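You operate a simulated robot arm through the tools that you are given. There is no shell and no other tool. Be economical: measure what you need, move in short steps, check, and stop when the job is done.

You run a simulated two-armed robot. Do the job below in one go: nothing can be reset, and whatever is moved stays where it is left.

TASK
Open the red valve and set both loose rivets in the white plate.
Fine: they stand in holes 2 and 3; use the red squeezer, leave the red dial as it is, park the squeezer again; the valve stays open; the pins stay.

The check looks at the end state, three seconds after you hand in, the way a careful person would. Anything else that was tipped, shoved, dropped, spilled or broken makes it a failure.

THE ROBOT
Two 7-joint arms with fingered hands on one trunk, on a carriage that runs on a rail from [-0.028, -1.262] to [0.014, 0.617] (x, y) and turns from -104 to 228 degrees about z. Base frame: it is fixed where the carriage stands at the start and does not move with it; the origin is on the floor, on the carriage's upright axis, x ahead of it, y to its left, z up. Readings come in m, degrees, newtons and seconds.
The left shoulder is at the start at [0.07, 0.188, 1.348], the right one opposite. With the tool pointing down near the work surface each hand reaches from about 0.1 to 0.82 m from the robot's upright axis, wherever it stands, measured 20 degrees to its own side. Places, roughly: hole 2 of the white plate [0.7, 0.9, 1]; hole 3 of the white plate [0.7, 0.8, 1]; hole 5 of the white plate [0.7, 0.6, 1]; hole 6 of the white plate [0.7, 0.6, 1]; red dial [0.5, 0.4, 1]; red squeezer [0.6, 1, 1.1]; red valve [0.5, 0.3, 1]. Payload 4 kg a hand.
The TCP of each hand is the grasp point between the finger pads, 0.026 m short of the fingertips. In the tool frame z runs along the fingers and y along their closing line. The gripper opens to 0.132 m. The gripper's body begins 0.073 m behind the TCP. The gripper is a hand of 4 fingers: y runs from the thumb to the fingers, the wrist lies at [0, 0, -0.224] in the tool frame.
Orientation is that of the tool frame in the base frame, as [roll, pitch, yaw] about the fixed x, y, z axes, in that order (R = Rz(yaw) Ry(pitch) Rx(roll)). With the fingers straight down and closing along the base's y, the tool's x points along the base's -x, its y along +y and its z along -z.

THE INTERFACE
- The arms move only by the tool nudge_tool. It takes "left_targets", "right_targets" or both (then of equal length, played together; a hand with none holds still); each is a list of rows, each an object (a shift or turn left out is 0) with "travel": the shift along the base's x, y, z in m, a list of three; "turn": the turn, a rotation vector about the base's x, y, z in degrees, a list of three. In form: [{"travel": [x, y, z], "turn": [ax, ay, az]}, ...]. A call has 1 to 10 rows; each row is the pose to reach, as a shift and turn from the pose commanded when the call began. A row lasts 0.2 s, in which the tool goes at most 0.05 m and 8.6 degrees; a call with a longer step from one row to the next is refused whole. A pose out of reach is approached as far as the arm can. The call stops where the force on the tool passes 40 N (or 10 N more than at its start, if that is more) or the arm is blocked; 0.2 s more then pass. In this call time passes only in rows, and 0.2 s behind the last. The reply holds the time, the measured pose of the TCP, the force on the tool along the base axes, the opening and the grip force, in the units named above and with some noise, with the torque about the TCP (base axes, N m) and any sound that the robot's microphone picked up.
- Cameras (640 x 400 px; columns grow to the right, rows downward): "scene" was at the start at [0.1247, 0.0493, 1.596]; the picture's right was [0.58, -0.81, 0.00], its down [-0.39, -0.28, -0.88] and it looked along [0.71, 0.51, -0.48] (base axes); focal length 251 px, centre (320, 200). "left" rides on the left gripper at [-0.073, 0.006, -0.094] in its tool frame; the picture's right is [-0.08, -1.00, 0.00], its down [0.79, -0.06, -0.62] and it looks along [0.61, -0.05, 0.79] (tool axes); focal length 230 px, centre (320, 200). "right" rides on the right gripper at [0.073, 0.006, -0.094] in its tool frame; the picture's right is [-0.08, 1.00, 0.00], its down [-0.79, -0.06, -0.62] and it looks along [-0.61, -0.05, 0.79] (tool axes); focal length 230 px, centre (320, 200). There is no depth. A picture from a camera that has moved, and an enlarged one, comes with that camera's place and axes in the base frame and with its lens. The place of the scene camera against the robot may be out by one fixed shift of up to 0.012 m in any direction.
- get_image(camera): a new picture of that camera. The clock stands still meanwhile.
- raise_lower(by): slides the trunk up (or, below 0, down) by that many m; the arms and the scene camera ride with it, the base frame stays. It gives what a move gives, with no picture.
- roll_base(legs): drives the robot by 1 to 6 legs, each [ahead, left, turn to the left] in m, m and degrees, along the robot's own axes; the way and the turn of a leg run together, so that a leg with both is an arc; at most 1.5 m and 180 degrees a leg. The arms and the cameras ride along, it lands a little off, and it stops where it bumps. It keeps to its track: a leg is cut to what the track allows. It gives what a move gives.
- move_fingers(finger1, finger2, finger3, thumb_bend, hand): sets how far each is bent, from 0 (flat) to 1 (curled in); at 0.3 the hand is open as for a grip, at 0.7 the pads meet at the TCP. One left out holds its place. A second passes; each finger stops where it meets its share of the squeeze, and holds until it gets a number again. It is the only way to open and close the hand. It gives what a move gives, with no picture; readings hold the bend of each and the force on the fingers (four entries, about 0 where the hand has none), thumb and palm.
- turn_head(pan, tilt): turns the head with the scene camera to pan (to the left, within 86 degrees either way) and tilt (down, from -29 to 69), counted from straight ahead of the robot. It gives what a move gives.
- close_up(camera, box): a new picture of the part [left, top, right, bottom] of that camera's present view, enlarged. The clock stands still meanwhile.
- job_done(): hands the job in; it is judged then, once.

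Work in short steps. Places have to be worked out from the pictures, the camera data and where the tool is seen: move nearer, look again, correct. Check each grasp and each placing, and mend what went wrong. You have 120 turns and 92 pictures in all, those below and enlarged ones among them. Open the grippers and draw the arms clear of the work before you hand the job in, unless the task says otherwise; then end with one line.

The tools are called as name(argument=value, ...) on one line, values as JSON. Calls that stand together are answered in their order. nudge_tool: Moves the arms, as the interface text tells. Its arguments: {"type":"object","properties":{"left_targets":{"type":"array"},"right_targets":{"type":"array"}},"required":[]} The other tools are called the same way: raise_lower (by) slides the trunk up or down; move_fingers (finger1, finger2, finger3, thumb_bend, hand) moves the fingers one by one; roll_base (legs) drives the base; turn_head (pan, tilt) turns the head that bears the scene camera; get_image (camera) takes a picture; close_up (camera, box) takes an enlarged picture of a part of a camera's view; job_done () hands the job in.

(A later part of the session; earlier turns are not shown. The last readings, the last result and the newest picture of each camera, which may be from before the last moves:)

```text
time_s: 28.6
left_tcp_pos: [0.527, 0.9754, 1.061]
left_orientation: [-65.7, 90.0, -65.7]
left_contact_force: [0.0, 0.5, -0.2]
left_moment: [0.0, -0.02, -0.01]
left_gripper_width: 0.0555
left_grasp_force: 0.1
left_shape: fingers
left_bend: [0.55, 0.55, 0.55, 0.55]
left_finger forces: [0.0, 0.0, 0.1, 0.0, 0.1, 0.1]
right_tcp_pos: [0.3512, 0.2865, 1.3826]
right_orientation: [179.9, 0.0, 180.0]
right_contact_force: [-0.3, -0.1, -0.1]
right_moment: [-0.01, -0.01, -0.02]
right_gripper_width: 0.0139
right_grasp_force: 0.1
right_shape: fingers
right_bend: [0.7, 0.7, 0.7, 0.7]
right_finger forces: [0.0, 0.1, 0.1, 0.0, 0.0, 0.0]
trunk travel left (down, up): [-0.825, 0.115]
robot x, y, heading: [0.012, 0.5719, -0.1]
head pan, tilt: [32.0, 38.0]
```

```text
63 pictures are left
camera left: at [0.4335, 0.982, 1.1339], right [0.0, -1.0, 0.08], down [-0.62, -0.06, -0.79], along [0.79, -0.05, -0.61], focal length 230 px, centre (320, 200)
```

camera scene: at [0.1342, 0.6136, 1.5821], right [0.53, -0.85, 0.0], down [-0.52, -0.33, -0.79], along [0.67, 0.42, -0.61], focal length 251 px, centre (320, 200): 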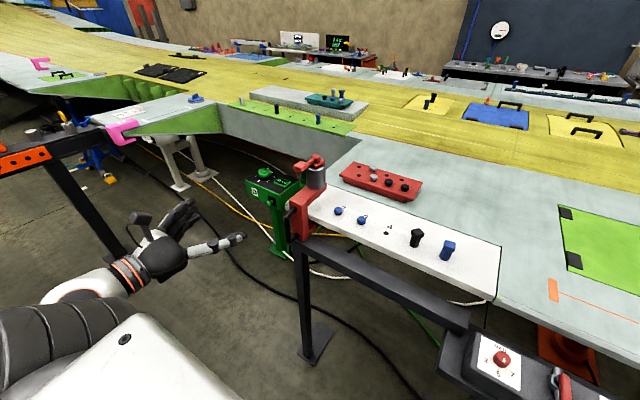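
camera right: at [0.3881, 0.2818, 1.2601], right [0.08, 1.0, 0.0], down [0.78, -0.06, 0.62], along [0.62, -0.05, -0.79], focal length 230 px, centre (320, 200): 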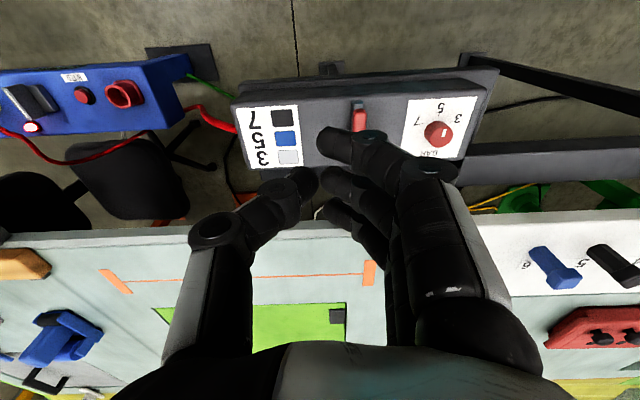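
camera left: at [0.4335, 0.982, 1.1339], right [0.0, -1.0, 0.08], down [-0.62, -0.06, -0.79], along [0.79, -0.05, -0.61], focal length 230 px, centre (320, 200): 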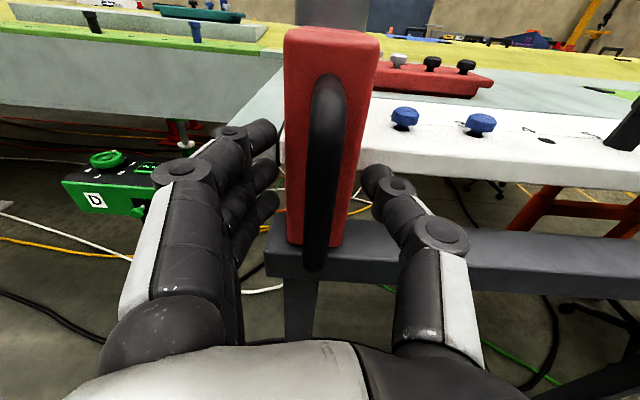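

The fingers straddle the bar evenly. I close fully onto it.

move_fingers(hand="left", finger1=0.75, finger2=0.75, finger3=0.75, thumb_bend=0.75)

get_image(camera="left")

close_up(camera="scene", box=[220, 140, 360, 270])

```text
time_s: 29.6
left_tcp_pos: [0.5294, 0.9751, 1.0615]
left_orientation: [-113.2, 90.0, -113.3]
left_contact_force: [9.4, 0.4, 3.4]
left_moment: [0.01, -0.04, 0.0]
left_gripper_width: 0.0117
left_grasp_force: 8.3
left_shape: fingers
left_bend: [0.73, 0.73, 0.73, 0.71]
left_finger forces: [4.0, 0.0, 3.8, 0.1, 8.3, 0.1]
right_tcp_pos: [0.3526, 0.2863, 1.3833]
right_orientation: [179.9, 0.0, -180.0]
right_contact_force: [0.5, -0.1, 0.2]
right_moment: [-0.02, 0.03, 0.03]
right_gripper_width: 0.0142
right_grasp_force: 0.1
right_shape: fingers
right_bend: [0.7, 0.7, 0.7, 0.7]
right_finger forces: [0.0, 0.0, 0.0, 0.1, 0.1, 0.0]
trunk travel left (down, up): [-0.825, 0.115]
robot x, y, heading: [0.0148, 0.5747, 0.2]
head pan, tilt: [32.0, 38.0]
```

```text
62 pictures are left
camera left: at [0.4347, 0.9818, 1.1337], right [0.0, -1.0, 0.08], down [-0.62, -0.06, -0.78], along [0.79, -0.05, -0.61], focal length 230 px, centre (320, 200)
```

left: 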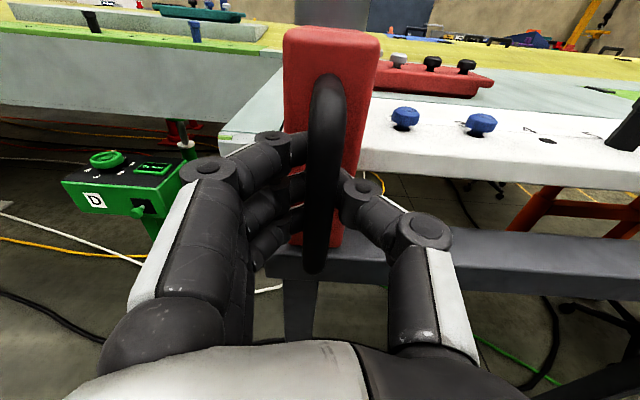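

```text
3.08 times, centred on (290, 205) of scene
camera zoom: at [0.1385, 0.6156, 1.5816], right [0.53, -0.85, 0.0], down [-0.52, -0.33, -0.79], along [0.67, 0.42, -0.62], focal length 772 px, centre (412, 185)
```

zoom: 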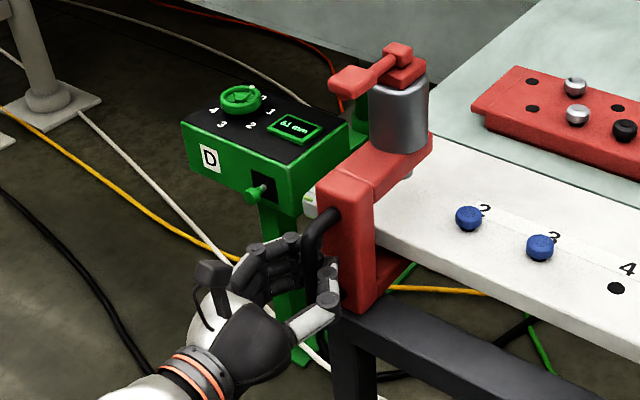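

The force (+9 N in x) and picture show the fingertips closed behind the bar instead of on it: the bar sits about 1.5 cm nearer the palm. I reopen slightly, draw back 14 mm and close again to get a pad grip.

move_fingers(hand="left", finger1=0.58, finger2=0.58, finger3=0.58, thumb_bend=0.58)

nudge_tool(left_targets=[{"travel": [-0.014, 0, 0]}])

move_fingers(hand="left", finger1=0.8, finger2=0.8, finger3=0.8, thumb_bend=0.8)

get_image(camera="left")

```text
time_s: 30.6
left_tcp_pos: [0.5278, 0.9759, 1.0613]
left_orientation: [-55.4, 89.9, -55.4]
left_contact_force: [0.5, -0.3, -0.6]
left_moment: [0.01, 0.0, -0.01]
left_gripper_width: 0.0475
left_grasp_force: 0.1
left_shape: fingers
left_bend: [0.57, 0.57, 0.57, 0.57]
left_finger forces: [0.1, 0.0, 0.0, 0.0, 0.1, 0.0]
right_tcp_pos: [0.3503, 0.2869, 1.3839]
right_orientation: [179.9, 0.0, -180.0]
right_contact_force: [0.0, -0.1, -0.8]
right_moment: [0.02, -0.05, 0.01]
right_gripper_width: 0.014
right_grasp_force: 0.1
right_shape: fingers
right_bend: [0.7, 0.7, 0.7, 0.7]
right_finger forces: [0.0, 0.1, 0.1, 0.0, 0.0, 0.0]
trunk travel left (down, up): [-0.825, 0.115]
robot x, y, heading: [0.0088, 0.5752, -0.1]
head pan, tilt: [32.0, 38.0]
```

```text
time_s: 31.0
left_tcp_pos: [0.5113, 0.9774, 1.0616]
left_orientation: [-29.2, 89.9, -29.3]
left_contact_force: [0.0, 0.2, 0.2]
left_moment: [0.0, -0.02, 0.06]
left_gripper_width: 0.0476
left_grasp_force: 0.1
left_shape: fingers
left_bend: [0.57, 0.57, 0.57, 0.57]
left_finger forces: [0.0, 0.0, 0.1, 0.0, 0.0, 0.0]
right_tcp_pos: [0.3499, 0.2864, 1.3832]
right_orientation: [179.9, 0.2, 179.9]
right_contact_force: [0.4, -0.1, -0.6]
right_moment: [0.0, -0.02, 0.03]
right_gripper_width: 0.014
right_grasp_force: 0.1
right_shape: fingers
right_bend: [0.7, 0.7, 0.7, 0.7]
right_finger forces: [0.0, 0.0, 0.0, 0.0, 0.0, 0.0]
trunk travel left (down, up): [-0.825, 0.115]
robot x, y, heading: [0.0103, 0.5724, 0.0]
head pan, tilt: [32.0, 38.0]
```

```text
time_s: 32.0
left_tcp_pos: [0.5142, 0.9774, 1.061]
left_orientation: [-59.0, 89.9, -59.0]
left_contact_force: [11.9, 6.3, 5.9]
left_moment: [0.0, -0.09, 0.1]
left_gripper_width: 0.0207
left_grasp_force: 23.7
left_shape: fingers
left_bend: [0.71, 0.71, 0.71, 0.68]
left_finger forces: [8.8, 8.8, 8.8, 0.0, 20.2, 0.0]
right_tcp_pos: [0.3533, 0.2862, 1.3843]
right_orientation: [179.9, 0.1, 179.9]
right_contact_force: [0.1, -0.2, 0.2]
right_moment: [-0.04, 0.05, -0.01]
right_gripper_width: 0.014
right_grasp_force: 0.0
right_shape: fingers
right_bend: [0.7, 0.7, 0.7, 0.7]
right_finger forces: [0.0, 0.0, 0.0, 0.1, 0.0, 0.1]
trunk travel left (down, up): [-0.825, 0.115]
robot x, y, heading: [0.0108, 0.5739, -0.2]
head pan, tilt: [32.0, 38.0]
```

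```text
60 pictures are left
camera left: at [0.4199, 0.9828, 1.1341], right [0.0, -1.0, 0.08], down [-0.62, -0.06, -0.79], along [0.79, -0.05, -0.61], focal length 230 px, centre (320, 200)
```

left: 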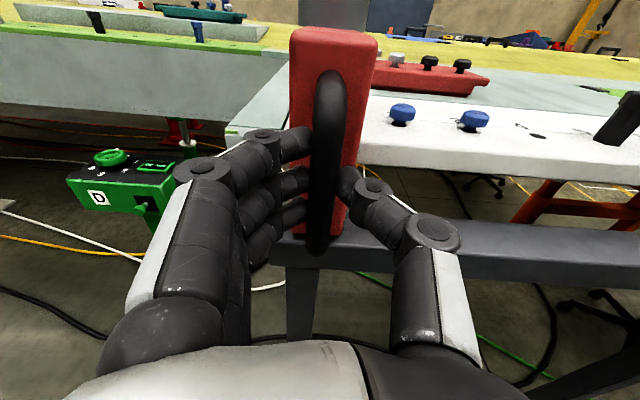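

Firm pad grip now (three fingers 8.8 N each, thumb 20 N). I lift a few millimetres to feel the weight and see whether the squeezer comes free of its rest.

nudge_tool(left_targets=[{"travel": [0, 0, 0.003]}, {"travel": [0, 0, 0.006]}])

close_up(camera="scene", box=[240, 140, 360, 260])

```text
time_s: 32.6
left_tcp_pos: [0.5136, 0.9776, 1.0615]
left_orientation: [-162.5, 89.7, -162.7]
left_contact_force: [4.8, 2.2, -16.5]
left_moment: [0.04, 0.27, 0.03]
left_gripper_width: 0.0208
left_grasp_force: 23.5
left_shape: fingers
left_bend: [0.71, 0.71, 0.71, 0.68]
left_finger forces: [8.3, 8.1, 8.1, 0.0, 21.9, 0.0]
right_tcp_pos: [0.354, 0.2876, 1.3827]
right_orientation: [-179.9, -0.1, 180.0]
right_contact_force: [0.9, -0.6, -0.1]
right_moment: [-0.04, 0.0, -0.01]
right_gripper_width: 0.0139
right_grasp_force: 0.1
right_shape: fingers
right_bend: [0.7, 0.7, 0.7, 0.7]
right_finger forces: [0.0, 0.0, 0.0, 0.0, 0.0, 0.0]
trunk travel left (down, up): [-0.825, 0.115]
robot x, y, heading: [0.01, 0.5751, 0.2]
head pan, tilt: [32.0, 38.0]
```

```text
3.33 times, centred on (300, 200) of scene
camera zoom: at [0.1399, 0.6177, 1.5809], right [0.53, -0.85, 0.0], down [-0.52, -0.33, -0.79], along [0.67, 0.42, -0.62], focal length 836 px, centre (387, 200)
```

zoom: 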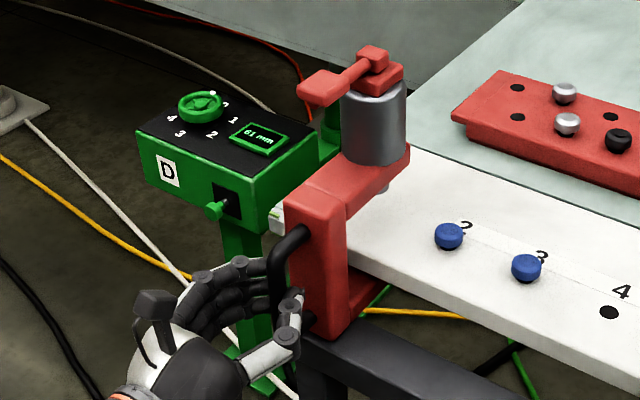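

The tool carries 16 N but hardly rose; the squeezer's weight is still being taken up. I lift 6 mm more and re-read.

nudge_tool(left_targets=[{"travel": [0, 0, 0.003]}, {"travel": [0, 0, 0.006]}])

close_up(camera="scene", box=[240, 140, 360, 260])

get_image(camera="left")

```text
time_s: 33.2
left_tcp_pos: [0.5154, 0.9797, 1.067]
left_orientation: [-157.9, 89.4, -157.9]
left_contact_force: [2.3, -0.6, -37.8]
left_moment: [0.11, 0.58, -0.02]
left_gripper_width: 0.0206
left_grasp_force: 22.5
left_shape: fingers
left_bend: [0.72, 0.72, 0.71, 0.68]
left_finger forces: [7.3, 7.3, 7.4, 0.0, 22.3, 0.0]
right_tcp_pos: [0.3565, 0.2887, 1.3822]
right_orientation: [-180.0, -0.2, 180.0]
right_contact_force: [-0.3, 0.7, 0.4]
right_moment: [0.03, 0.0, -0.02]
right_gripper_width: 0.0141
right_grasp_force: 0.0
right_shape: fingers
right_bend: [0.7, 0.7, 0.7, 0.7]
right_finger forces: [0.0, 0.0, 0.0, 0.0, 0.0, 0.0]
trunk travel left (down, up): [-0.825, 0.115]
robot x, y, heading: [0.0119, 0.5745, -0.0]
head pan, tilt: [32.0, 38.0]
```

```text
3.33 times, centred on (300, 200) of scene
camera zoom: at [0.1419, 0.6186, 1.5808], right [0.53, -0.85, 0.0], down [-0.52, -0.33, -0.79], along [0.67, 0.42, -0.62], focal length 836 px, centre (387, 200)
```

zoom: 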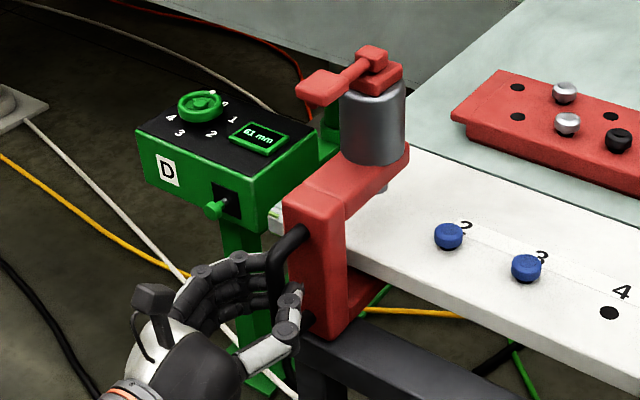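

```text
57 pictures are left
camera left: at [0.4224, 0.9847, 1.141], right [0.0, -1.0, 0.08], down [-0.62, -0.06, -0.78], along [0.78, -0.05, -0.62], focal length 230 px, centre (320, 200)
```

left: 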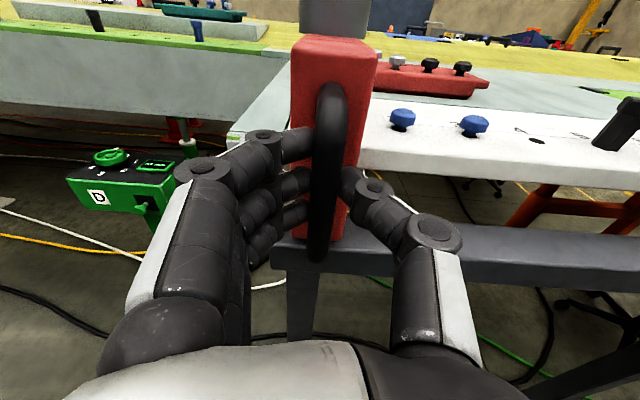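

At 38 N of lift the squeezer hasn't moved (the hand slid up the bar), so it's evidently guided on the dark rail it stands on, and the ram x matches the holes. I undo the lift and try a gentle slide along the rail toward -y.

nudge_tool(left_targets=[{"travel": [0, 0, -0.006]}, {"travel": [0, 0, -0.01]}])

nudge_tool(left_targets=[{"travel": [0, -0.004, 0]}, {"travel": [0, -0.008, 0]}, {"travel": [0, -0.012, 0]}])

close_up(camera="scene", box=[240, 140, 360, 260])

```text
time_s: 33.8
left_tcp_pos: [0.5147, 0.9774, 1.0664]
left_orientation: [-15.2, 89.8, -15.1]
left_contact_force: [13.0, 4.2, -2.0]
left_moment: [0.05, 0.04, 0.07]
left_gripper_width: 0.0209
left_grasp_force: 23.0
left_shape: fingers
left_bend: [0.71, 0.71, 0.71, 0.68]
left_finger forces: [8.4, 8.5, 8.7, 0.1, 20.4, 0.0]
right_tcp_pos: [0.3536, 0.2883, 1.3817]
right_orientation: [180.0, -0.1, -180.0]
right_contact_force: [-0.1, -0.1, 1.0]
right_moment: [-0.01, -0.04, -0.01]
right_gripper_width: 0.0141
right_grasp_force: 0.1
right_shape: fingers
right_bend: [0.7, 0.7, 0.7, 0.7]
right_finger forces: [0.0, 0.0, 0.0, 0.0, 0.1, 0.0]
trunk travel left (down, up): [-0.825, 0.115]
robot x, y, heading: [0.0121, 0.5754, 0.2]
head pan, tilt: [32.0, 38.0]
```

```text
time_s: 34.6
left_tcp_pos: [0.5143, 0.9615, 1.0656]
left_orientation: [24.4, 89.8, 24.4]
left_contact_force: [17.6, 0.3, 17.2]
left_moment: [-0.02, -0.28, 0.02]
left_gripper_width: 0.0209
left_grasp_force: 21.5
left_shape: fingers
left_bend: [0.71, 0.71, 0.71, 0.68]
left_finger forces: [7.3, 7.3, 7.1, 0.0, 21.3, 0.0]
right_tcp_pos: [0.3527, 0.2842, 1.383]
right_orientation: [179.8, 0.0, 179.9]
right_contact_force: [0.1, 0.5, 0.5]
right_moment: [0.02, -0.01, 0.0]
right_gripper_width: 0.0142
right_grasp_force: 0.1
right_shape: fingers
right_bend: [0.7, 0.7, 0.7, 0.7]
right_finger forces: [0.0, 0.1, 0.0, 0.1, 0.0, 0.0]
trunk travel left (down, up): [-0.825, 0.115]
robot x, y, heading: [0.0101, 0.5708, 0.0]
head pan, tilt: [32.0, 38.0]
```

```text
3.33 times, centred on (300, 200) of scene
camera zoom: at [0.1387, 0.6137, 1.5818], right [0.53, -0.85, 0.0], down [-0.52, -0.33, -0.79], along [0.67, 0.42, -0.62], focal length 836 px, centre (387, 200)
```

zoom: 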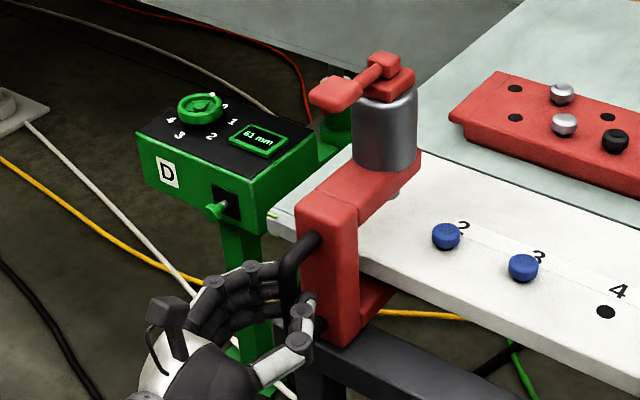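

It slides freely along the rail (about 15 mm moved, no side force). I slide on toward hole 2, stopping short to check alignment and clearance over the rivet head.

nudge_tool(left_targets=[{"travel": [0, -0.01, 0.003]}, {"travel": [0, -0.02, 0.003]}, {"travel": [0, -0.03, 0.003]}, {"travel": [0, -0.036, 0.003]}])

close_up(camera="scene", box=[260, 140, 380, 260])

get_image(camera="left")

```text
time_s: 35.6
left_tcp_pos: [0.5141, 0.9273, 1.0654]
left_orientation: [-166.4, 90.0, -166.5]
left_contact_force: [14.9, 2.1, 9.7]
left_moment: [0.02, -0.13, 0.08]
left_gripper_width: 0.0208
left_grasp_force: 21.8
left_shape: fingers
left_bend: [0.71, 0.71, 0.71, 0.68]
left_finger forces: [7.4, 7.5, 7.6, 0.0, 20.2, 0.0]
right_tcp_pos: [0.3522, 0.2851, 1.3825]
right_orientation: [179.9, 0.0, 180.0]
right_contact_force: [-0.1, 0.7, -0.1]
right_moment: [-0.03, 0.0, 0.0]
right_gripper_width: 0.0141
right_grasp_force: 0.1
right_shape: fingers
right_bend: [0.7, 0.7, 0.7, 0.7]
right_finger forces: [0.0, 0.1, 0.0, 0.0, 0.1, 0.0]
trunk travel left (down, up): [-0.825, 0.115]
robot x, y, heading: [0.0123, 0.5757, -0.0]
head pan, tilt: [32.0, 38.0]
```

```text
3.33 times, centred on (320, 200) of scene
camera zoom: at [0.1389, 0.6149, 1.5815], right [0.53, -0.85, 0.0], down [-0.52, -0.33, -0.79], along [0.67, 0.42, -0.62], focal length 836 px, centre (320, 200)
```

zoom: 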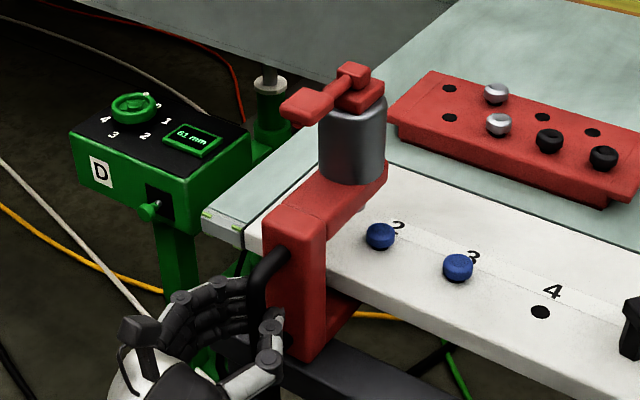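

```text
54 pictures are left
camera left: at [0.4198, 0.9332, 1.1384], right [0.0, -1.0, 0.08], down [-0.62, -0.06, -0.78], along [0.79, -0.05, -0.62], focal length 230 px, centre (320, 200)
```

left: 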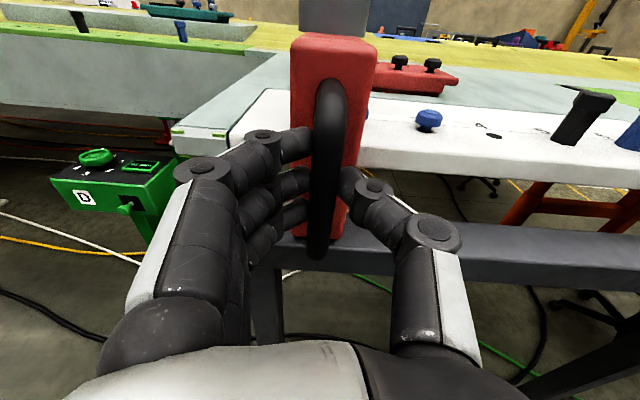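

I take a stronger enlargement of the ram and rivet to measure the remaining offset.

close_up(camera="scene", box=[305, 160, 355, 220])

```text
6.67 times, centred on (330, 190) of scene
camera zoom: at [0.1389, 0.6149, 1.5815], right [0.53, -0.85, 0.0], down [-0.52, -0.33, -0.79], along [0.67, 0.42, -0.62], focal length 1672 px, centre (253, 267)
```

zoom: 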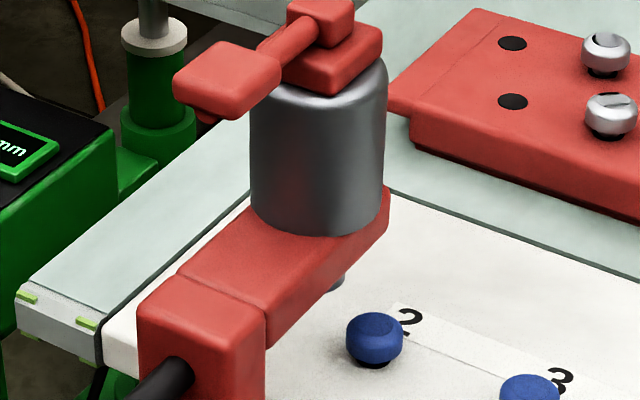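

The cylinder axis is still about 34 mm short of rivet 2 in y (the ram's visible edge had biased the first estimate). I slide 31 mm more and then bring the right hand's camera over for a second view.

nudge_tool(left_targets=[{"travel": [0, -0.01, 0.0]}, {"travel": [0, -0.02, 0.0]}, {"travel": [0, -0.031, 0.0]}])

nudge_tool(right_targets=[{"travel": [0.0, 0.045, 0.01]}, {"travel": [0.0, 0.09, 0.02]}, {"travel": [0.0, 0.135, 0.03]}, {"travel": [0.0, 0.18, 0.04]}, {"travel": [0.01, 0.225, 0.04]}, {"travel": [0.02, 0.27, 0.04]}, {"travel": [0.03, 0.315, 0.04]}, {"travel": [0.04, 0.36, 0.04]}, {"travel": [0.05, 0.4, 0.04]}, {"travel": [0.06, 0.44, 0.04]}])

get_image(camera="right")

close_up(camera="scene", box=[305, 160, 355, 220])

```text
time_s: 36.4
left_tcp_pos: [0.5136, 0.8947, 1.0649]
left_orientation: [156.3, 89.9, 156.0]
left_contact_force: [10.2, -2.1, 4.3]
left_moment: [0.01, -0.09, 0.01]
left_gripper_width: 0.0206
left_grasp_force: 21.8
left_shape: fingers
left_bend: [0.71, 0.71, 0.71, 0.68]
left_finger forces: [7.2, 7.1, 7.0, 0.1, 22.3, 0.0]
right_tcp_pos: [0.3523, 0.2839, 1.3825]
right_orientation: [179.8, 0.1, -179.9]
right_contact_force: [0.0, 0.3, -0.4]
right_moment: [0.02, -0.04, 0.01]
right_gripper_width: 0.0143
right_grasp_force: 0.0
right_shape: fingers
right_bend: [0.7, 0.7, 0.7, 0.7]
right_finger forces: [0.0, 0.1, 0.1, 0.0, 0.0, 0.0]
trunk travel left (down, up): [-0.825, 0.115]
robot x, y, heading: [0.0136, 0.5704, 0.2]
head pan, tilt: [32.0, 38.0]
```

```text
time_s: 38.6
left_tcp_pos: [0.5137, 0.8983, 1.0659]
left_orientation: [-98.3, 89.9, -98.2]
left_contact_force: [11.1, -6.0, 0.8]
left_moment: [0.0, -0.01, -0.16]
left_gripper_width: 0.0206
left_grasp_force: 21.9
left_shape: fingers
left_bend: [0.72, 0.72, 0.72, 0.68]
left_finger forces: [6.3, 6.6, 6.5, 0.1, 24.1, 0.1]
right_tcp_pos: [0.4122, 0.7254, 1.4227]
right_orientation: [179.9, 0.0, 180.0]
right_contact_force: [0.5, 0.3, -0.6]
right_moment: [-0.04, 0.04, -0.02]
right_gripper_width: 0.0141
right_grasp_force: 0.0
right_shape: fingers
right_bend: [0.7, 0.7, 0.7, 0.7]
right_finger forces: [0.1, 0.1, 0.0, 0.0, 0.0, 0.1]
trunk travel left (down, up): [-0.825, 0.115]
robot x, y, heading: [0.0119, 0.5709, 0.0]
head pan, tilt: [32.0, 38.0]
```

```text
52 pictures are left
camera right: at [0.3406, 0.7316, 1.5156], right [0.08, 1.0, 0.0], down [0.78, -0.06, 0.62], along [0.61, -0.05, -0.79], focal length 230 px, centre (320, 200)
```

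right: 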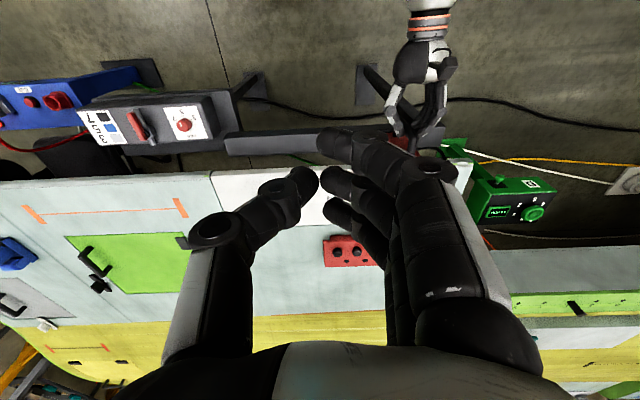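

```text
6.67 times, centred on (330, 190) of scene
camera zoom: at [0.1386, 0.6168, 1.5815], right [0.53, -0.85, 0.0], down [-0.52, -0.33, -0.79], along [0.67, 0.42, -0.62], focal length 1672 px, centre (253, 267)
```

zoom: 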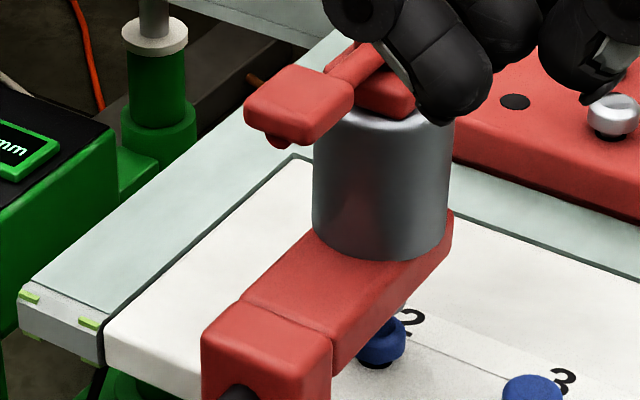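

The cylinder axis is now within about 3 mm of rivet 2 in y and x agrees. I trim 3 mm and bring the right fingertips above the trigger paddle at about [0.603, 0.885, 1.24].

nudge_tool(left_targets=[{"travel": [0, -0.003, 0]}])

nudge_tool(right_targets=[{"travel": [0.03, 0.025, 0]}, {"travel": [0.06, 0.05, 0]}, {"travel": [0.09, 0.075, -0.01]}, {"travel": [0.12, 0.1, -0.03]}, {"travel": [0.15, 0.125, -0.05]}, {"travel": [0.175, 0.145, -0.07]}, {"travel": [0.19, 0.158, -0.09]}])

get_image(camera="right")

close_up(camera="scene", box=[260, 110, 400, 230])

```text
time_s: 39.0
left_tcp_pos: [0.5131, 0.8951, 1.0681]
left_orientation: [-87.1, 89.9, -87.1]
left_contact_force: [10.3, -2.7, 2.0]
left_moment: [0.01, -0.06, -0.08]
left_gripper_width: 0.0206
left_grasp_force: 21.2
left_shape: fingers
left_bend: [0.72, 0.72, 0.72, 0.68]
left_finger forces: [6.8, 6.9, 7.1, 0.1, 22.1, 0.0]
right_tcp_pos: [0.412, 0.725, 1.4211]
right_orientation: [179.9, 0.0, -180.0]
right_contact_force: [-0.2, 0.9, 0.2]
right_moment: [-0.03, 0.0, -0.02]
right_gripper_width: 0.0139
right_grasp_force: 0.0
right_shape: fingers
right_bend: [0.7, 0.7, 0.7, 0.7]
right_finger forces: [0.1, 0.1, 0.1, 0.0, 0.1, 0.0]
trunk travel left (down, up): [-0.825, 0.115]
robot x, y, heading: [0.0112, 0.5734, -0.1]
head pan, tilt: [32.0, 38.0]
```

```text
time_s: 40.6
left_tcp_pos: [0.5143, 0.8952, 1.0642]
left_orientation: [49.9, 90.0, 50.0]
left_contact_force: [11.4, 1.8, 3.0]
left_moment: [-0.02, -0.07, 0.0]
left_gripper_width: 0.0205
left_grasp_force: 22.4
left_shape: fingers
left_bend: [0.72, 0.72, 0.72, 0.68]
left_finger forces: [7.7, 7.9, 8.0, 0.0, 21.7, 0.1]
right_tcp_pos: [0.5554, 0.7593, 1.3486]
right_orientation: [-179.9, 0.0, -179.9]
right_contact_force: [0.4, 0.2, -0.3]
right_moment: [-0.01, 0.01, -0.02]
right_gripper_width: 0.0141
right_grasp_force: 0.1
right_shape: fingers
right_bend: [0.7, 0.7, 0.7, 0.7]
right_finger forces: [0.1, 0.0, 0.0, 0.0, 0.0, 0.0]
right hand out of reach, approached as far as the arm can: row 3, 4, 5, 6, 7
trunk travel left (down, up): [-0.825, 0.115]
robot x, y, heading: [0.0075, 0.5762, 0.0]
head pan, tilt: [32.0, 38.0]
```

```text
50 pictures are left
camera right: at [0.483, 0.7644, 1.4419], right [0.08, 1.0, 0.0], down [0.79, -0.06, 0.62], along [0.61, -0.05, -0.79], focal length 230 px, centre (320, 200)
```

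right: 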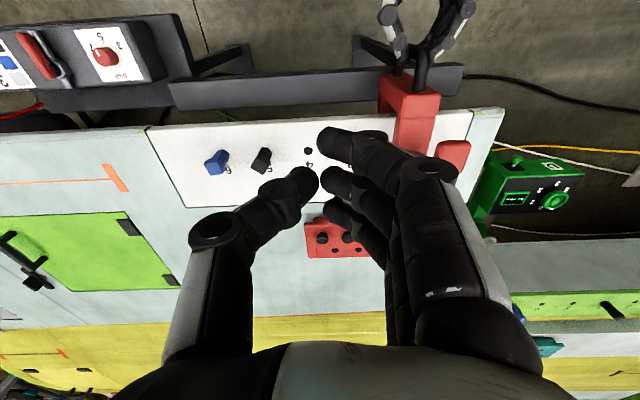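

```text
3.33 times, centred on (330, 170) of scene
camera zoom: at [0.1385, 0.6154, 1.5816], right [0.53, -0.85, 0.0], down [-0.52, -0.33, -0.79], along [0.67, 0.42, -0.62], focal length 836 px, centre (287, 300)
```

zoom: 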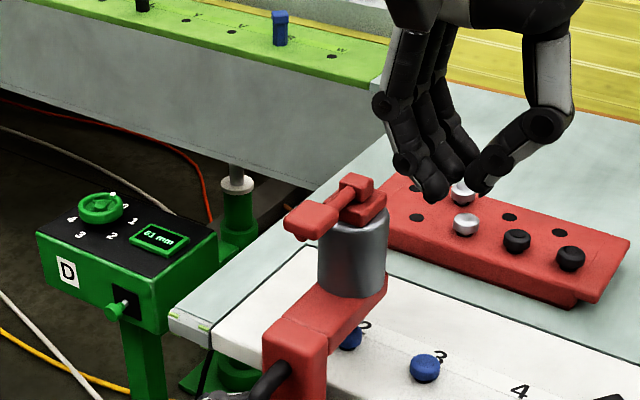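

The right hand cannot reach the paddle, but the squeezer stands guided on its rail, so I can release it and press the paddle with the left hand. I first withdraw the right arm, then open the left hand and back it out.

nudge_tool(right_targets=[{"travel": [-0.03, -0.04, 0.01]}, {"travel": [-0.06, -0.08, 0.02]}, {"travel": [-0.09, -0.12, 0.03]}, {"travel": [-0.12, -0.16, 0.04]}, {"travel": [-0.14, -0.2, 0.05]}, {"travel": [-0.16, -0.245, 0.05]}, {"travel": [-0.18, -0.29, 0.05]}, {"travel": [-0.2, -0.33, 0.05]}, {"travel": [-0.2, -0.37, 0.05]}, {"travel": [-0.2, -0.41, 0.05]}])

move_fingers(hand="left", finger1=0.4, finger2=0.4, finger3=0.4, thumb_bend=0.4)

close_up(camera="scene", box=[260, 110, 400, 250])

get_image(camera="left")

```text
refused: row 1 steps farther than a row can; nothing moved
```

```text
time_s: 41.6
left_tcp_pos: [0.5124, 0.8946, 1.0661]
left_orientation: [-56.6, 89.9, -56.6]
left_contact_force: [-0.2, -0.3, -0.1]
left_moment: [0.02, 0.02, 0.01]
left_gripper_width: 0.1032
left_grasp_force: 0.1
left_shape: fingers
left_bend: [0.4, 0.4, 0.4, 0.4]
left_finger forces: [0.0, 0.0, 0.0, 0.0, 0.0, 0.0]
right_tcp_pos: [0.5544, 0.7586, 1.3506]
right_orientation: [-180.0, 0.1, 180.0]
right_contact_force: [0.8, 0.5, 0.1]
right_moment: [0.03, -0.01, -0.01]
right_gripper_width: 0.014
right_grasp_force: 0.1
right_shape: fingers
right_bend: [0.7, 0.7, 0.7, 0.7]
right_finger forces: [0.0, 0.0, 0.0, 0.0, 0.0, 0.1]
trunk travel left (down, up): [-0.825, 0.115]
robot x, y, heading: [0.0114, 0.5729, 0.2]
head pan, tilt: [32.0, 38.0]
```

```text
2.86 times, centred on (330, 180) of scene
camera zoom: at [0.1367, 0.6157, 1.5817], right [0.53, -0.85, 0.0], down [-0.52, -0.33, -0.79], along [0.67, 0.42, -0.62], focal length 717 px, centre (291, 257)
```

zoom: 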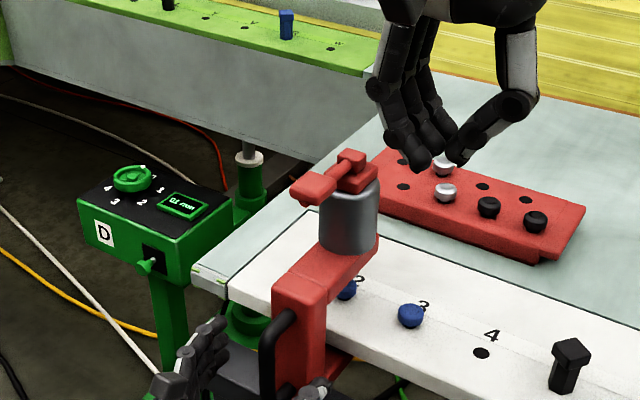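

```text
47 pictures are left
camera left: at [0.4182, 0.9009, 1.1387], right [0.0, -1.0, 0.08], down [-0.62, -0.06, -0.79], along [0.79, -0.05, -0.61], focal length 230 px, centre (320, 200)
```

left: 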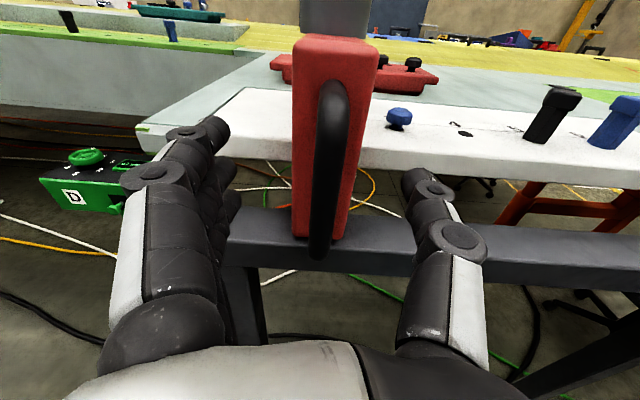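

The squeezer stays upright on its own. I withdraw the right arm with shorter steps and back the left hand straight out.

nudge_tool(right_targets=[{"travel": [-0.025, -0.035, 0.01]}, {"travel": [-0.05, -0.07, 0.02]}, {"travel": [-0.075, -0.105, 0.03]}, {"travel": [-0.1, -0.145, 0.04]}, {"travel": [-0.12, -0.185, 0.05]}, {"travel": [-0.14, -0.225, 0.05]}, {"travel": [-0.16, -0.265, 0.05]}, {"travel": [-0.18, -0.305, 0.05]}, {"travel": [-0.19, -0.345, 0.05]}, {"travel": [-0.19, -0.39, 0.05]}])

nudge_tool(left_targets=[{"travel": [-0.03, 0, 0]}, {"travel": [-0.07, 0, 0]}, {"travel": [-0.1, 0, 0.02]}, {"travel": [-0.1, 0, 0.065], "turn": [0, 8, 0]}, {"travel": [-0.1, 0, 0.11], "turn": [0, 16, 0]}, {"travel": [-0.1, 0, 0.155], "turn": [0, 24, 0]}, {"travel": [-0.1, 0, 0.2], "turn": [0, 32, 0]}, {"travel": [-0.1, 0, 0.245], "turn": [0, 40, 0]}, {"travel": [-0.1, 0, 0.29], "turn": [0, 48, 0]}, {"travel": [-0.1, 0, 0.33], "turn": [0, 56, 0]}])

```text
time_s: 43.8
left_tcp_pos: [0.5115, 0.8924, 1.0669]
left_orientation: [61.6, 89.8, 61.6]
left_contact_force: [-0.5, -0.2, 0.8]
left_moment: [-0.01, 0.01, -0.02]
left_gripper_width: 0.1031
left_grasp_force: 0.0
left_shape: fingers
left_bend: [0.4, 0.4, 0.4, 0.4]
left_finger forces: [0.0, 0.0, 0.0, 0.0, 0.1, 0.0]
right_tcp_pos: [0.3644, 0.3633, 1.4007]
right_orientation: [179.8, 0.1, -179.9]
right_contact_force: [-0.1, -0.4, 0.0]
right_moment: [0.02, -0.04, 0.03]
right_gripper_width: 0.0139
right_grasp_force: 0.1
right_shape: fingers
right_bend: [0.7, 0.7, 0.7, 0.7]
right_finger forces: [0.1, 0.0, 0.0, 0.0, 0.0, 0.0]
trunk travel left (down, up): [-0.825, 0.115]
robot x, y, heading: [0.0118, 0.5722, -0.3]
head pan, tilt: [32.0, 38.0]
```

```text
time_s: 45.1
left_tcp_pos: [0.4501, 0.9546, 1.1306]
left_orientation: [156.4, 69.7, 156.5]
left_contact_force: [-0.5, -0.2, 0.9]
left_moment: [-0.05, -0.01, -0.01]
left_gripper_width: 0.1038
left_grasp_force: 0.0
left_shape: fingers
left_bend: [0.4, 0.4, 0.4, 0.4]
left_finger forces: [0.0, 0.0, 0.0, 0.0, 0.1, 0.0]
left hand out of reach, approached as far as the arm can: row 4, 5, 6
right_tcp_pos: [0.3674, 0.37, 1.4024]
right_orientation: [-180.0, -0.2, 179.9]
right_contact_force: [-0.1, 1.0, 1.0]
right_moment: [-0.05, -0.01, 0.0]
right_gripper_width: 0.0138
right_grasp_force: 0.1
right_shape: fingers
right_bend: [0.7, 0.7, 0.7, 0.7]
right_finger forces: [0.0, 0.1, 0.0, 0.1, 0.0, 0.1]
trunk travel left (down, up): [-0.825, 0.115]
robot x, y, heading: [0.0113, 0.5743, -0.1]
head pan, tilt: [32.0, 38.0]
stopped in row 6 (left hand): the arm was blocked; the commanded pose is now the measured one
```

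The left arm reported a block near its reach limit with no contact force. I look before going on.

get_image(camera="scene")

```text
46 pictures are left
camera scene: at [0.1402, 0.6197, 1.5813], right [0.53, -0.85, 0.0], down [-0.52, -0.33, -0.79], along [0.67, 0.42, -0.62], focal length 251 px, centre (320, 200)
```

scene: 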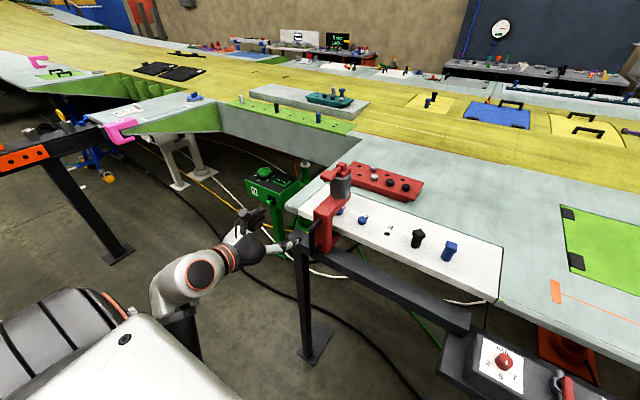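

Nothing is touched; it is the arm's own posture limit. I move outward and up while turning the hand down.

nudge_tool(left_targets=[{"travel": [0.0, 0.02, 0.03], "turn": [0, 6, 0]}, {"travel": [0.0, 0.03, 0.07], "turn": [0, 14, 0]}, {"travel": [0.0, 0.03, 0.11], "turn": [0, 22, 0]}, {"travel": [0.0, 0.03, 0.15], "turn": [0, 30, 0]}, {"travel": [0.0, 0.03, 0.19], "turn": [0, 38, 0]}, {"travel": [0.0, 0.03, 0.23], "turn": [0, 46, 0]}, {"travel": [0.0, 0.03, 0.27], "turn": [0, 54, 0]}, {"travel": [0.0, 0.03, 0.29], "turn": [0, 62, 0]}, {"travel": [0.0, 0.03, 0.3], "turn": [0, 70, 0]}])

```text
time_s: 47.1
left_tcp_pos: [0.448, 0.9789, 1.4317]
left_orientation: [178.5, 1.1, 172.1]
left_contact_force: [0.2, 0.1, -0.1]
left_moment: [0.04, 0.01, 0.02]
left_gripper_width: 0.1037
left_grasp_force: 0.0
left_shape: fingers
left_bend: [0.4, 0.4, 0.4, 0.4]
left_finger forces: [0.1, 0.0, 0.0, 0.1, 0.0, 0.1]
left hand out of reach, approached as far as the arm can: row 1, 2
right_tcp_pos: [0.3639, 0.3668, 1.403]
right_orientation: [179.7, 0.1, 179.9]
right_contact_force: [-0.1, 0.4, -0.2]
right_moment: [0.0, -0.01, -0.02]
right_gripper_width: 0.0143
right_grasp_force: 0.0
right_shape: fingers
right_bend: [0.7, 0.7, 0.7, 0.7]
right_finger forces: [0.0, 0.1, 0.1, 0.0, 0.0, 0.1]
trunk travel left (down, up): [-0.825, 0.115]
robot x, y, heading: [0.0106, 0.5771, 0.1]
head pan, tilt: [32.0, 38.0]
```

The left hand now points down above and beside the squeezer. I close its fingers into a pressing tip and move over the paddle.

move_fingers(hand="left", finger1=0.7, finger2=0.7, finger3=0.7, thumb_bend=0.7)

nudge_tool(left_targets=[{"travel": [0.04, -0.025, 0], "turn": [0, 0, 4]}, {"travel": [0.08, -0.05, -0.01], "turn": [0, 0, 7.5]}, {"travel": [0.115, -0.075, -0.03], "turn": [0, 0, 7.5]}, {"travel": [0.147, -0.095, -0.06], "turn": [0, 0, 7.5]}, {"travel": [0.147, -0.095, -0.1], "turn": [0, 0, 7.5]}])

close_up(camera="scene", box=[260, 90, 420, 230])

get_image(camera="left")

```text
time_s: 48.1
left_tcp_pos: [0.4463, 0.9813, 1.4303]
left_orientation: [178.4, 1.3, 171.9]
left_contact_force: [0.5, 1.0, -0.6]
left_moment: [0.01, -0.02, -0.01]
left_gripper_width: 0.0145
left_grasp_force: 0.0
left_shape: fingers
left_bend: [0.7, 0.7, 0.7, 0.7]
left_finger forces: [0.0, 0.0, 0.0, 0.1, 0.0, 0.0]
right_tcp_pos: [0.3638, 0.3662, 1.4026]
right_orientation: [180.0, 0.0, 179.8]
right_contact_force: [-0.1, -0.1, -0.2]
right_moment: [0.0, 0.02, -0.01]
right_gripper_width: 0.0142
right_grasp_force: 0.0
right_shape: fingers
right_bend: [0.7, 0.7, 0.7, 0.7]
right_finger forces: [0.1, 0.0, 0.0, 0.0, 0.1, 0.0]
trunk travel left (down, up): [-0.825, 0.115]
robot x, y, heading: [0.0138, 0.5756, 0.0]
head pan, tilt: [32.0, 38.0]
```

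```text
time_s: 49.3
left_tcp_pos: [0.5948, 0.8841, 1.326]
left_orientation: [178.5, 1.4, 179.5]
left_contact_force: [-0.4, -0.2, 0.3]
left_moment: [-0.06, 0.0, 0.03]
left_gripper_width: 0.0146
left_grasp_force: 0.1
left_shape: fingers
left_bend: [0.7, 0.7, 0.7, 0.7]
left_finger forces: [0.1, 0.1, 0.0, 0.0, 0.1, 0.0]
right_tcp_pos: [0.3648, 0.367, 1.4019]
right_orientation: [179.9, 0.0, 179.8]
right_contact_force: [-0.9, 0.4, 0.6]
right_moment: [-0.01, 0.02, 0.02]
right_gripper_width: 0.0144
right_grasp_force: 0.3
right_shape: fingers
right_bend: [0.7, 0.7, 0.7, 0.7]
right_finger forces: [0.0, 0.0, 0.0, 0.1, 0.0, 0.0]
trunk travel left (down, up): [-0.825, 0.115]
robot x, y, heading: [0.0139, 0.573, -0.2]
head pan, tilt: [32.0, 38.0]
```

```text
2.86 times, centred on (340, 160) of scene
camera zoom: at [0.1371, 0.6162, 1.5817], right [0.53, -0.85, 0.0], down [-0.52, -0.33, -0.79], along [0.67, 0.42, -0.62], focal length 717 px, centre (263, 314)
```

zoom: 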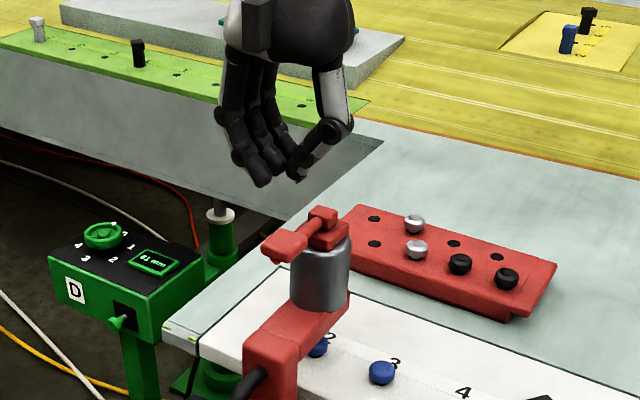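

```text
44 pictures are left
camera left: at [0.6659, 0.8869, 1.4223], right [0.07, -1.0, -0.03], down [-0.8, -0.07, 0.6], along [-0.6, -0.02, -0.8], focal length 230 px, centre (320, 200)
```

left: 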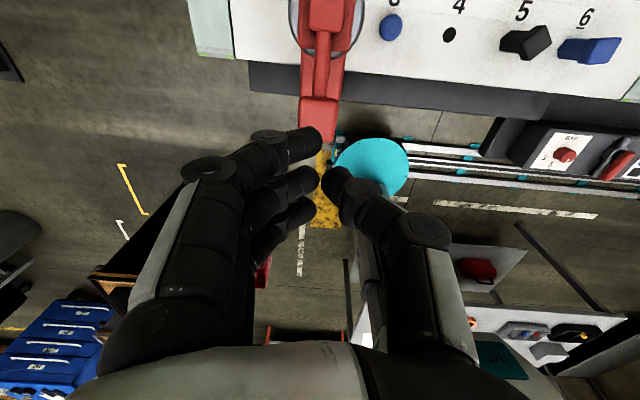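

The left camera puts the paddle at x 0.594-0.626, y about 0.889. I centre over it and lower in small steps until contact.

nudge_tool(left_targets=[{"travel": [0.006, 0.004, -0.02]}, {"travel": [0.006, 0.004, -0.035]}, {"travel": [0.006, 0.004, -0.045]}, {"travel": [0.006, 0.004, -0.052]}, {"travel": [0.006, 0.004, -0.059]}])

close_up(camera="scene", box=[270, 120, 390, 240])

```text
time_s: 50.5
left_tcp_pos: [0.6009, 0.8878, 1.2714]
left_orientation: [178.4, 1.4, 179.4]
left_contact_force: [-0.4, -0.4, 0.4]
left_moment: [0.02, -0.01, 0.02]
left_gripper_width: 0.0145
left_grasp_force: 0.0
left_shape: fingers
left_bend: [0.7, 0.7, 0.7, 0.7]
left_finger forces: [0.0, 0.0, 0.0, 0.0, 0.0, 0.0]
right_tcp_pos: [0.3646, 0.3678, 1.4022]
right_orientation: [179.9, 0.0, 179.9]
right_contact_force: [-0.2, -0.1, -1.2]
right_moment: [-0.01, -0.03, 0.02]
right_gripper_width: 0.014
right_grasp_force: 0.0
right_shape: fingers
right_bend: [0.7, 0.7, 0.7, 0.7]
right_finger forces: [0.1, 0.1, 0.1, 0.0, 0.0, 0.0]
trunk travel left (down, up): [-0.825, 0.115]
robot x, y, heading: [0.0113, 0.5719, -0.0]
head pan, tilt: [32.0, 38.0]
```

```text
3.33 times, centred on (330, 180) of scene
camera zoom: at [0.1371, 0.6158, 1.5817], right [0.53, -0.85, 0.0], down [-0.52, -0.33, -0.79], along [0.67, 0.42, -0.62], focal length 836 px, centre (287, 267)
```

zoom: 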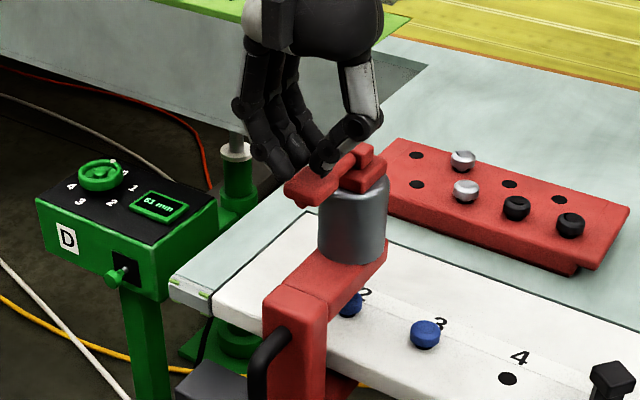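

No contact yet, with the tips right at the paddle. I press down further in small steps, watching force and sound.

nudge_tool(left_targets=[{"travel": [0, 0, -0.004]}, {"travel": [0, 0, -0.008]}, {"travel": [0, 0, -0.012]}, {"travel": [0, 0, -0.016]}, {"travel": [0, 0, -0.02]}])

close_up(camera="scene", box=[270, 120, 390, 240])

```text
time_s: 51.7
left_tcp_pos: [0.6005, 0.8875, 1.2514]
left_orientation: [178.4, 1.5, 179.5]
left_contact_force: [-1.5, 2.2, 6.1]
left_moment: [0.11, -0.11, 0.06]
left_gripper_width: 0.0138
left_grasp_force: 3.0
left_shape: fingers
left_bend: [0.71, 0.7, 0.7, 0.7]
left_finger forces: [6.1, 0.0, 0.0, 0.0, 0.1, 0.0]
right_tcp_pos: [0.3624, 0.3662, 1.4034]
right_orientation: [179.9, 0.1, 179.8]
right_contact_force: [0.9, -0.7, 0.0]
right_moment: [0.01, 0.03, -0.01]
right_gripper_width: 0.0138
right_grasp_force: 0.0
right_shape: fingers
right_bend: [0.7, 0.7, 0.7, 0.7]
right_finger forces: [0.1, 0.0, 0.0, 0.0, 0.0, 0.0]
trunk travel left (down, up): [-0.825, 0.115]
robot x, y, heading: [0.0115, 0.5725, 0.0]
head pan, tilt: [32.0, 38.0]
```

```text
3.33 times, centred on (330, 180) of scene
camera zoom: at [0.1354, 0.6158, 1.5819], right [0.53, -0.85, 0.0], down [-0.52, -0.33, -0.79], along [0.67, 0.42, -0.62], focal length 836 px, centre (287, 267)
```

zoom: 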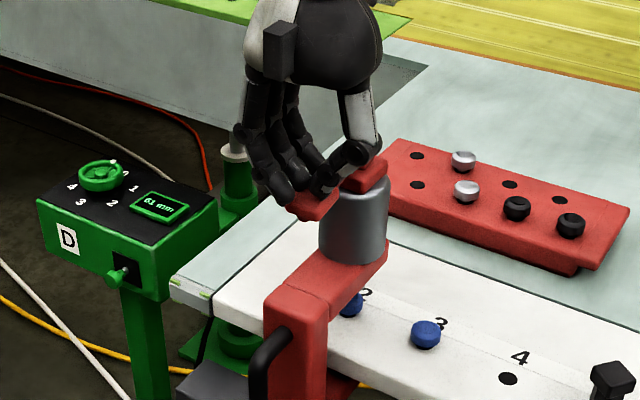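

Contact on the lead finger with 6 N and the lever has started to give. I press on further.

nudge_tool(left_targets=[{"travel": [0, 0, -0.004]}, {"travel": [0, 0, -0.008]}, {"travel": [0, 0, -0.012]}, {"travel": [0, 0, -0.016]}, {"travel": [0, 0, -0.02]}])

close_up(camera="scene", box=[270, 120, 390, 240])

```text
time_s: 52.9
left_tcp_pos: [0.5977, 0.8878, 1.2358]
left_orientation: [178.4, 1.7, 179.7]
left_contact_force: [0.8, 7.1, 34.6]
left_moment: [0.07, -0.52, 0.17]
left_gripper_width: 0.0105
left_grasp_force: 17.6
left_shape: fingers
left_bend: [0.76, 0.7, 0.7, 0.71]
left_finger forces: [20.9, 3.7, 0.0, 0.0, 10.5, 0.0]
right_tcp_pos: [0.3598, 0.3647, 1.4047]
right_orientation: [-180.0, 0.4, 179.9]
right_contact_force: [0.0, 1.1, 0.2]
right_moment: [0.01, 0.03, -0.04]
right_gripper_width: 0.0142
right_grasp_force: 0.0
right_shape: fingers
right_bend: [0.7, 0.7, 0.7, 0.7]
right_finger forces: [0.0, 0.0, 0.1, 0.0, 0.1, 0.0]
trunk travel left (down, up): [-0.825, 0.115]
robot x, y, heading: [0.0073, 0.5751, -0.1]
head pan, tilt: [32.0, 38.0]
```

```text
3.33 times, centred on (330, 180) of scene
camera zoom: at [0.1318, 0.6143, 1.5825], right [0.53, -0.85, 0.0], down [-0.52, -0.33, -0.79], along [0.67, 0.42, -0.61], focal length 836 px, centre (287, 267)
```

zoom: 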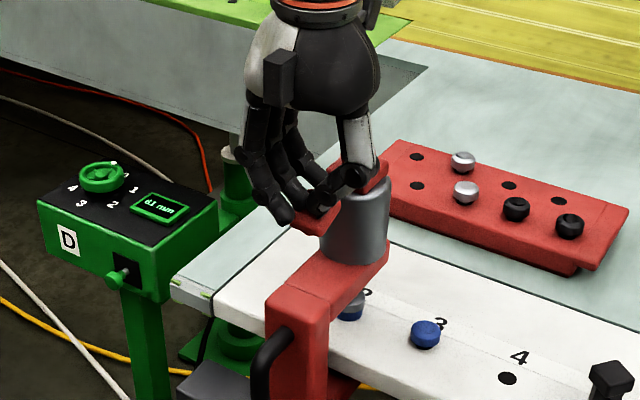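

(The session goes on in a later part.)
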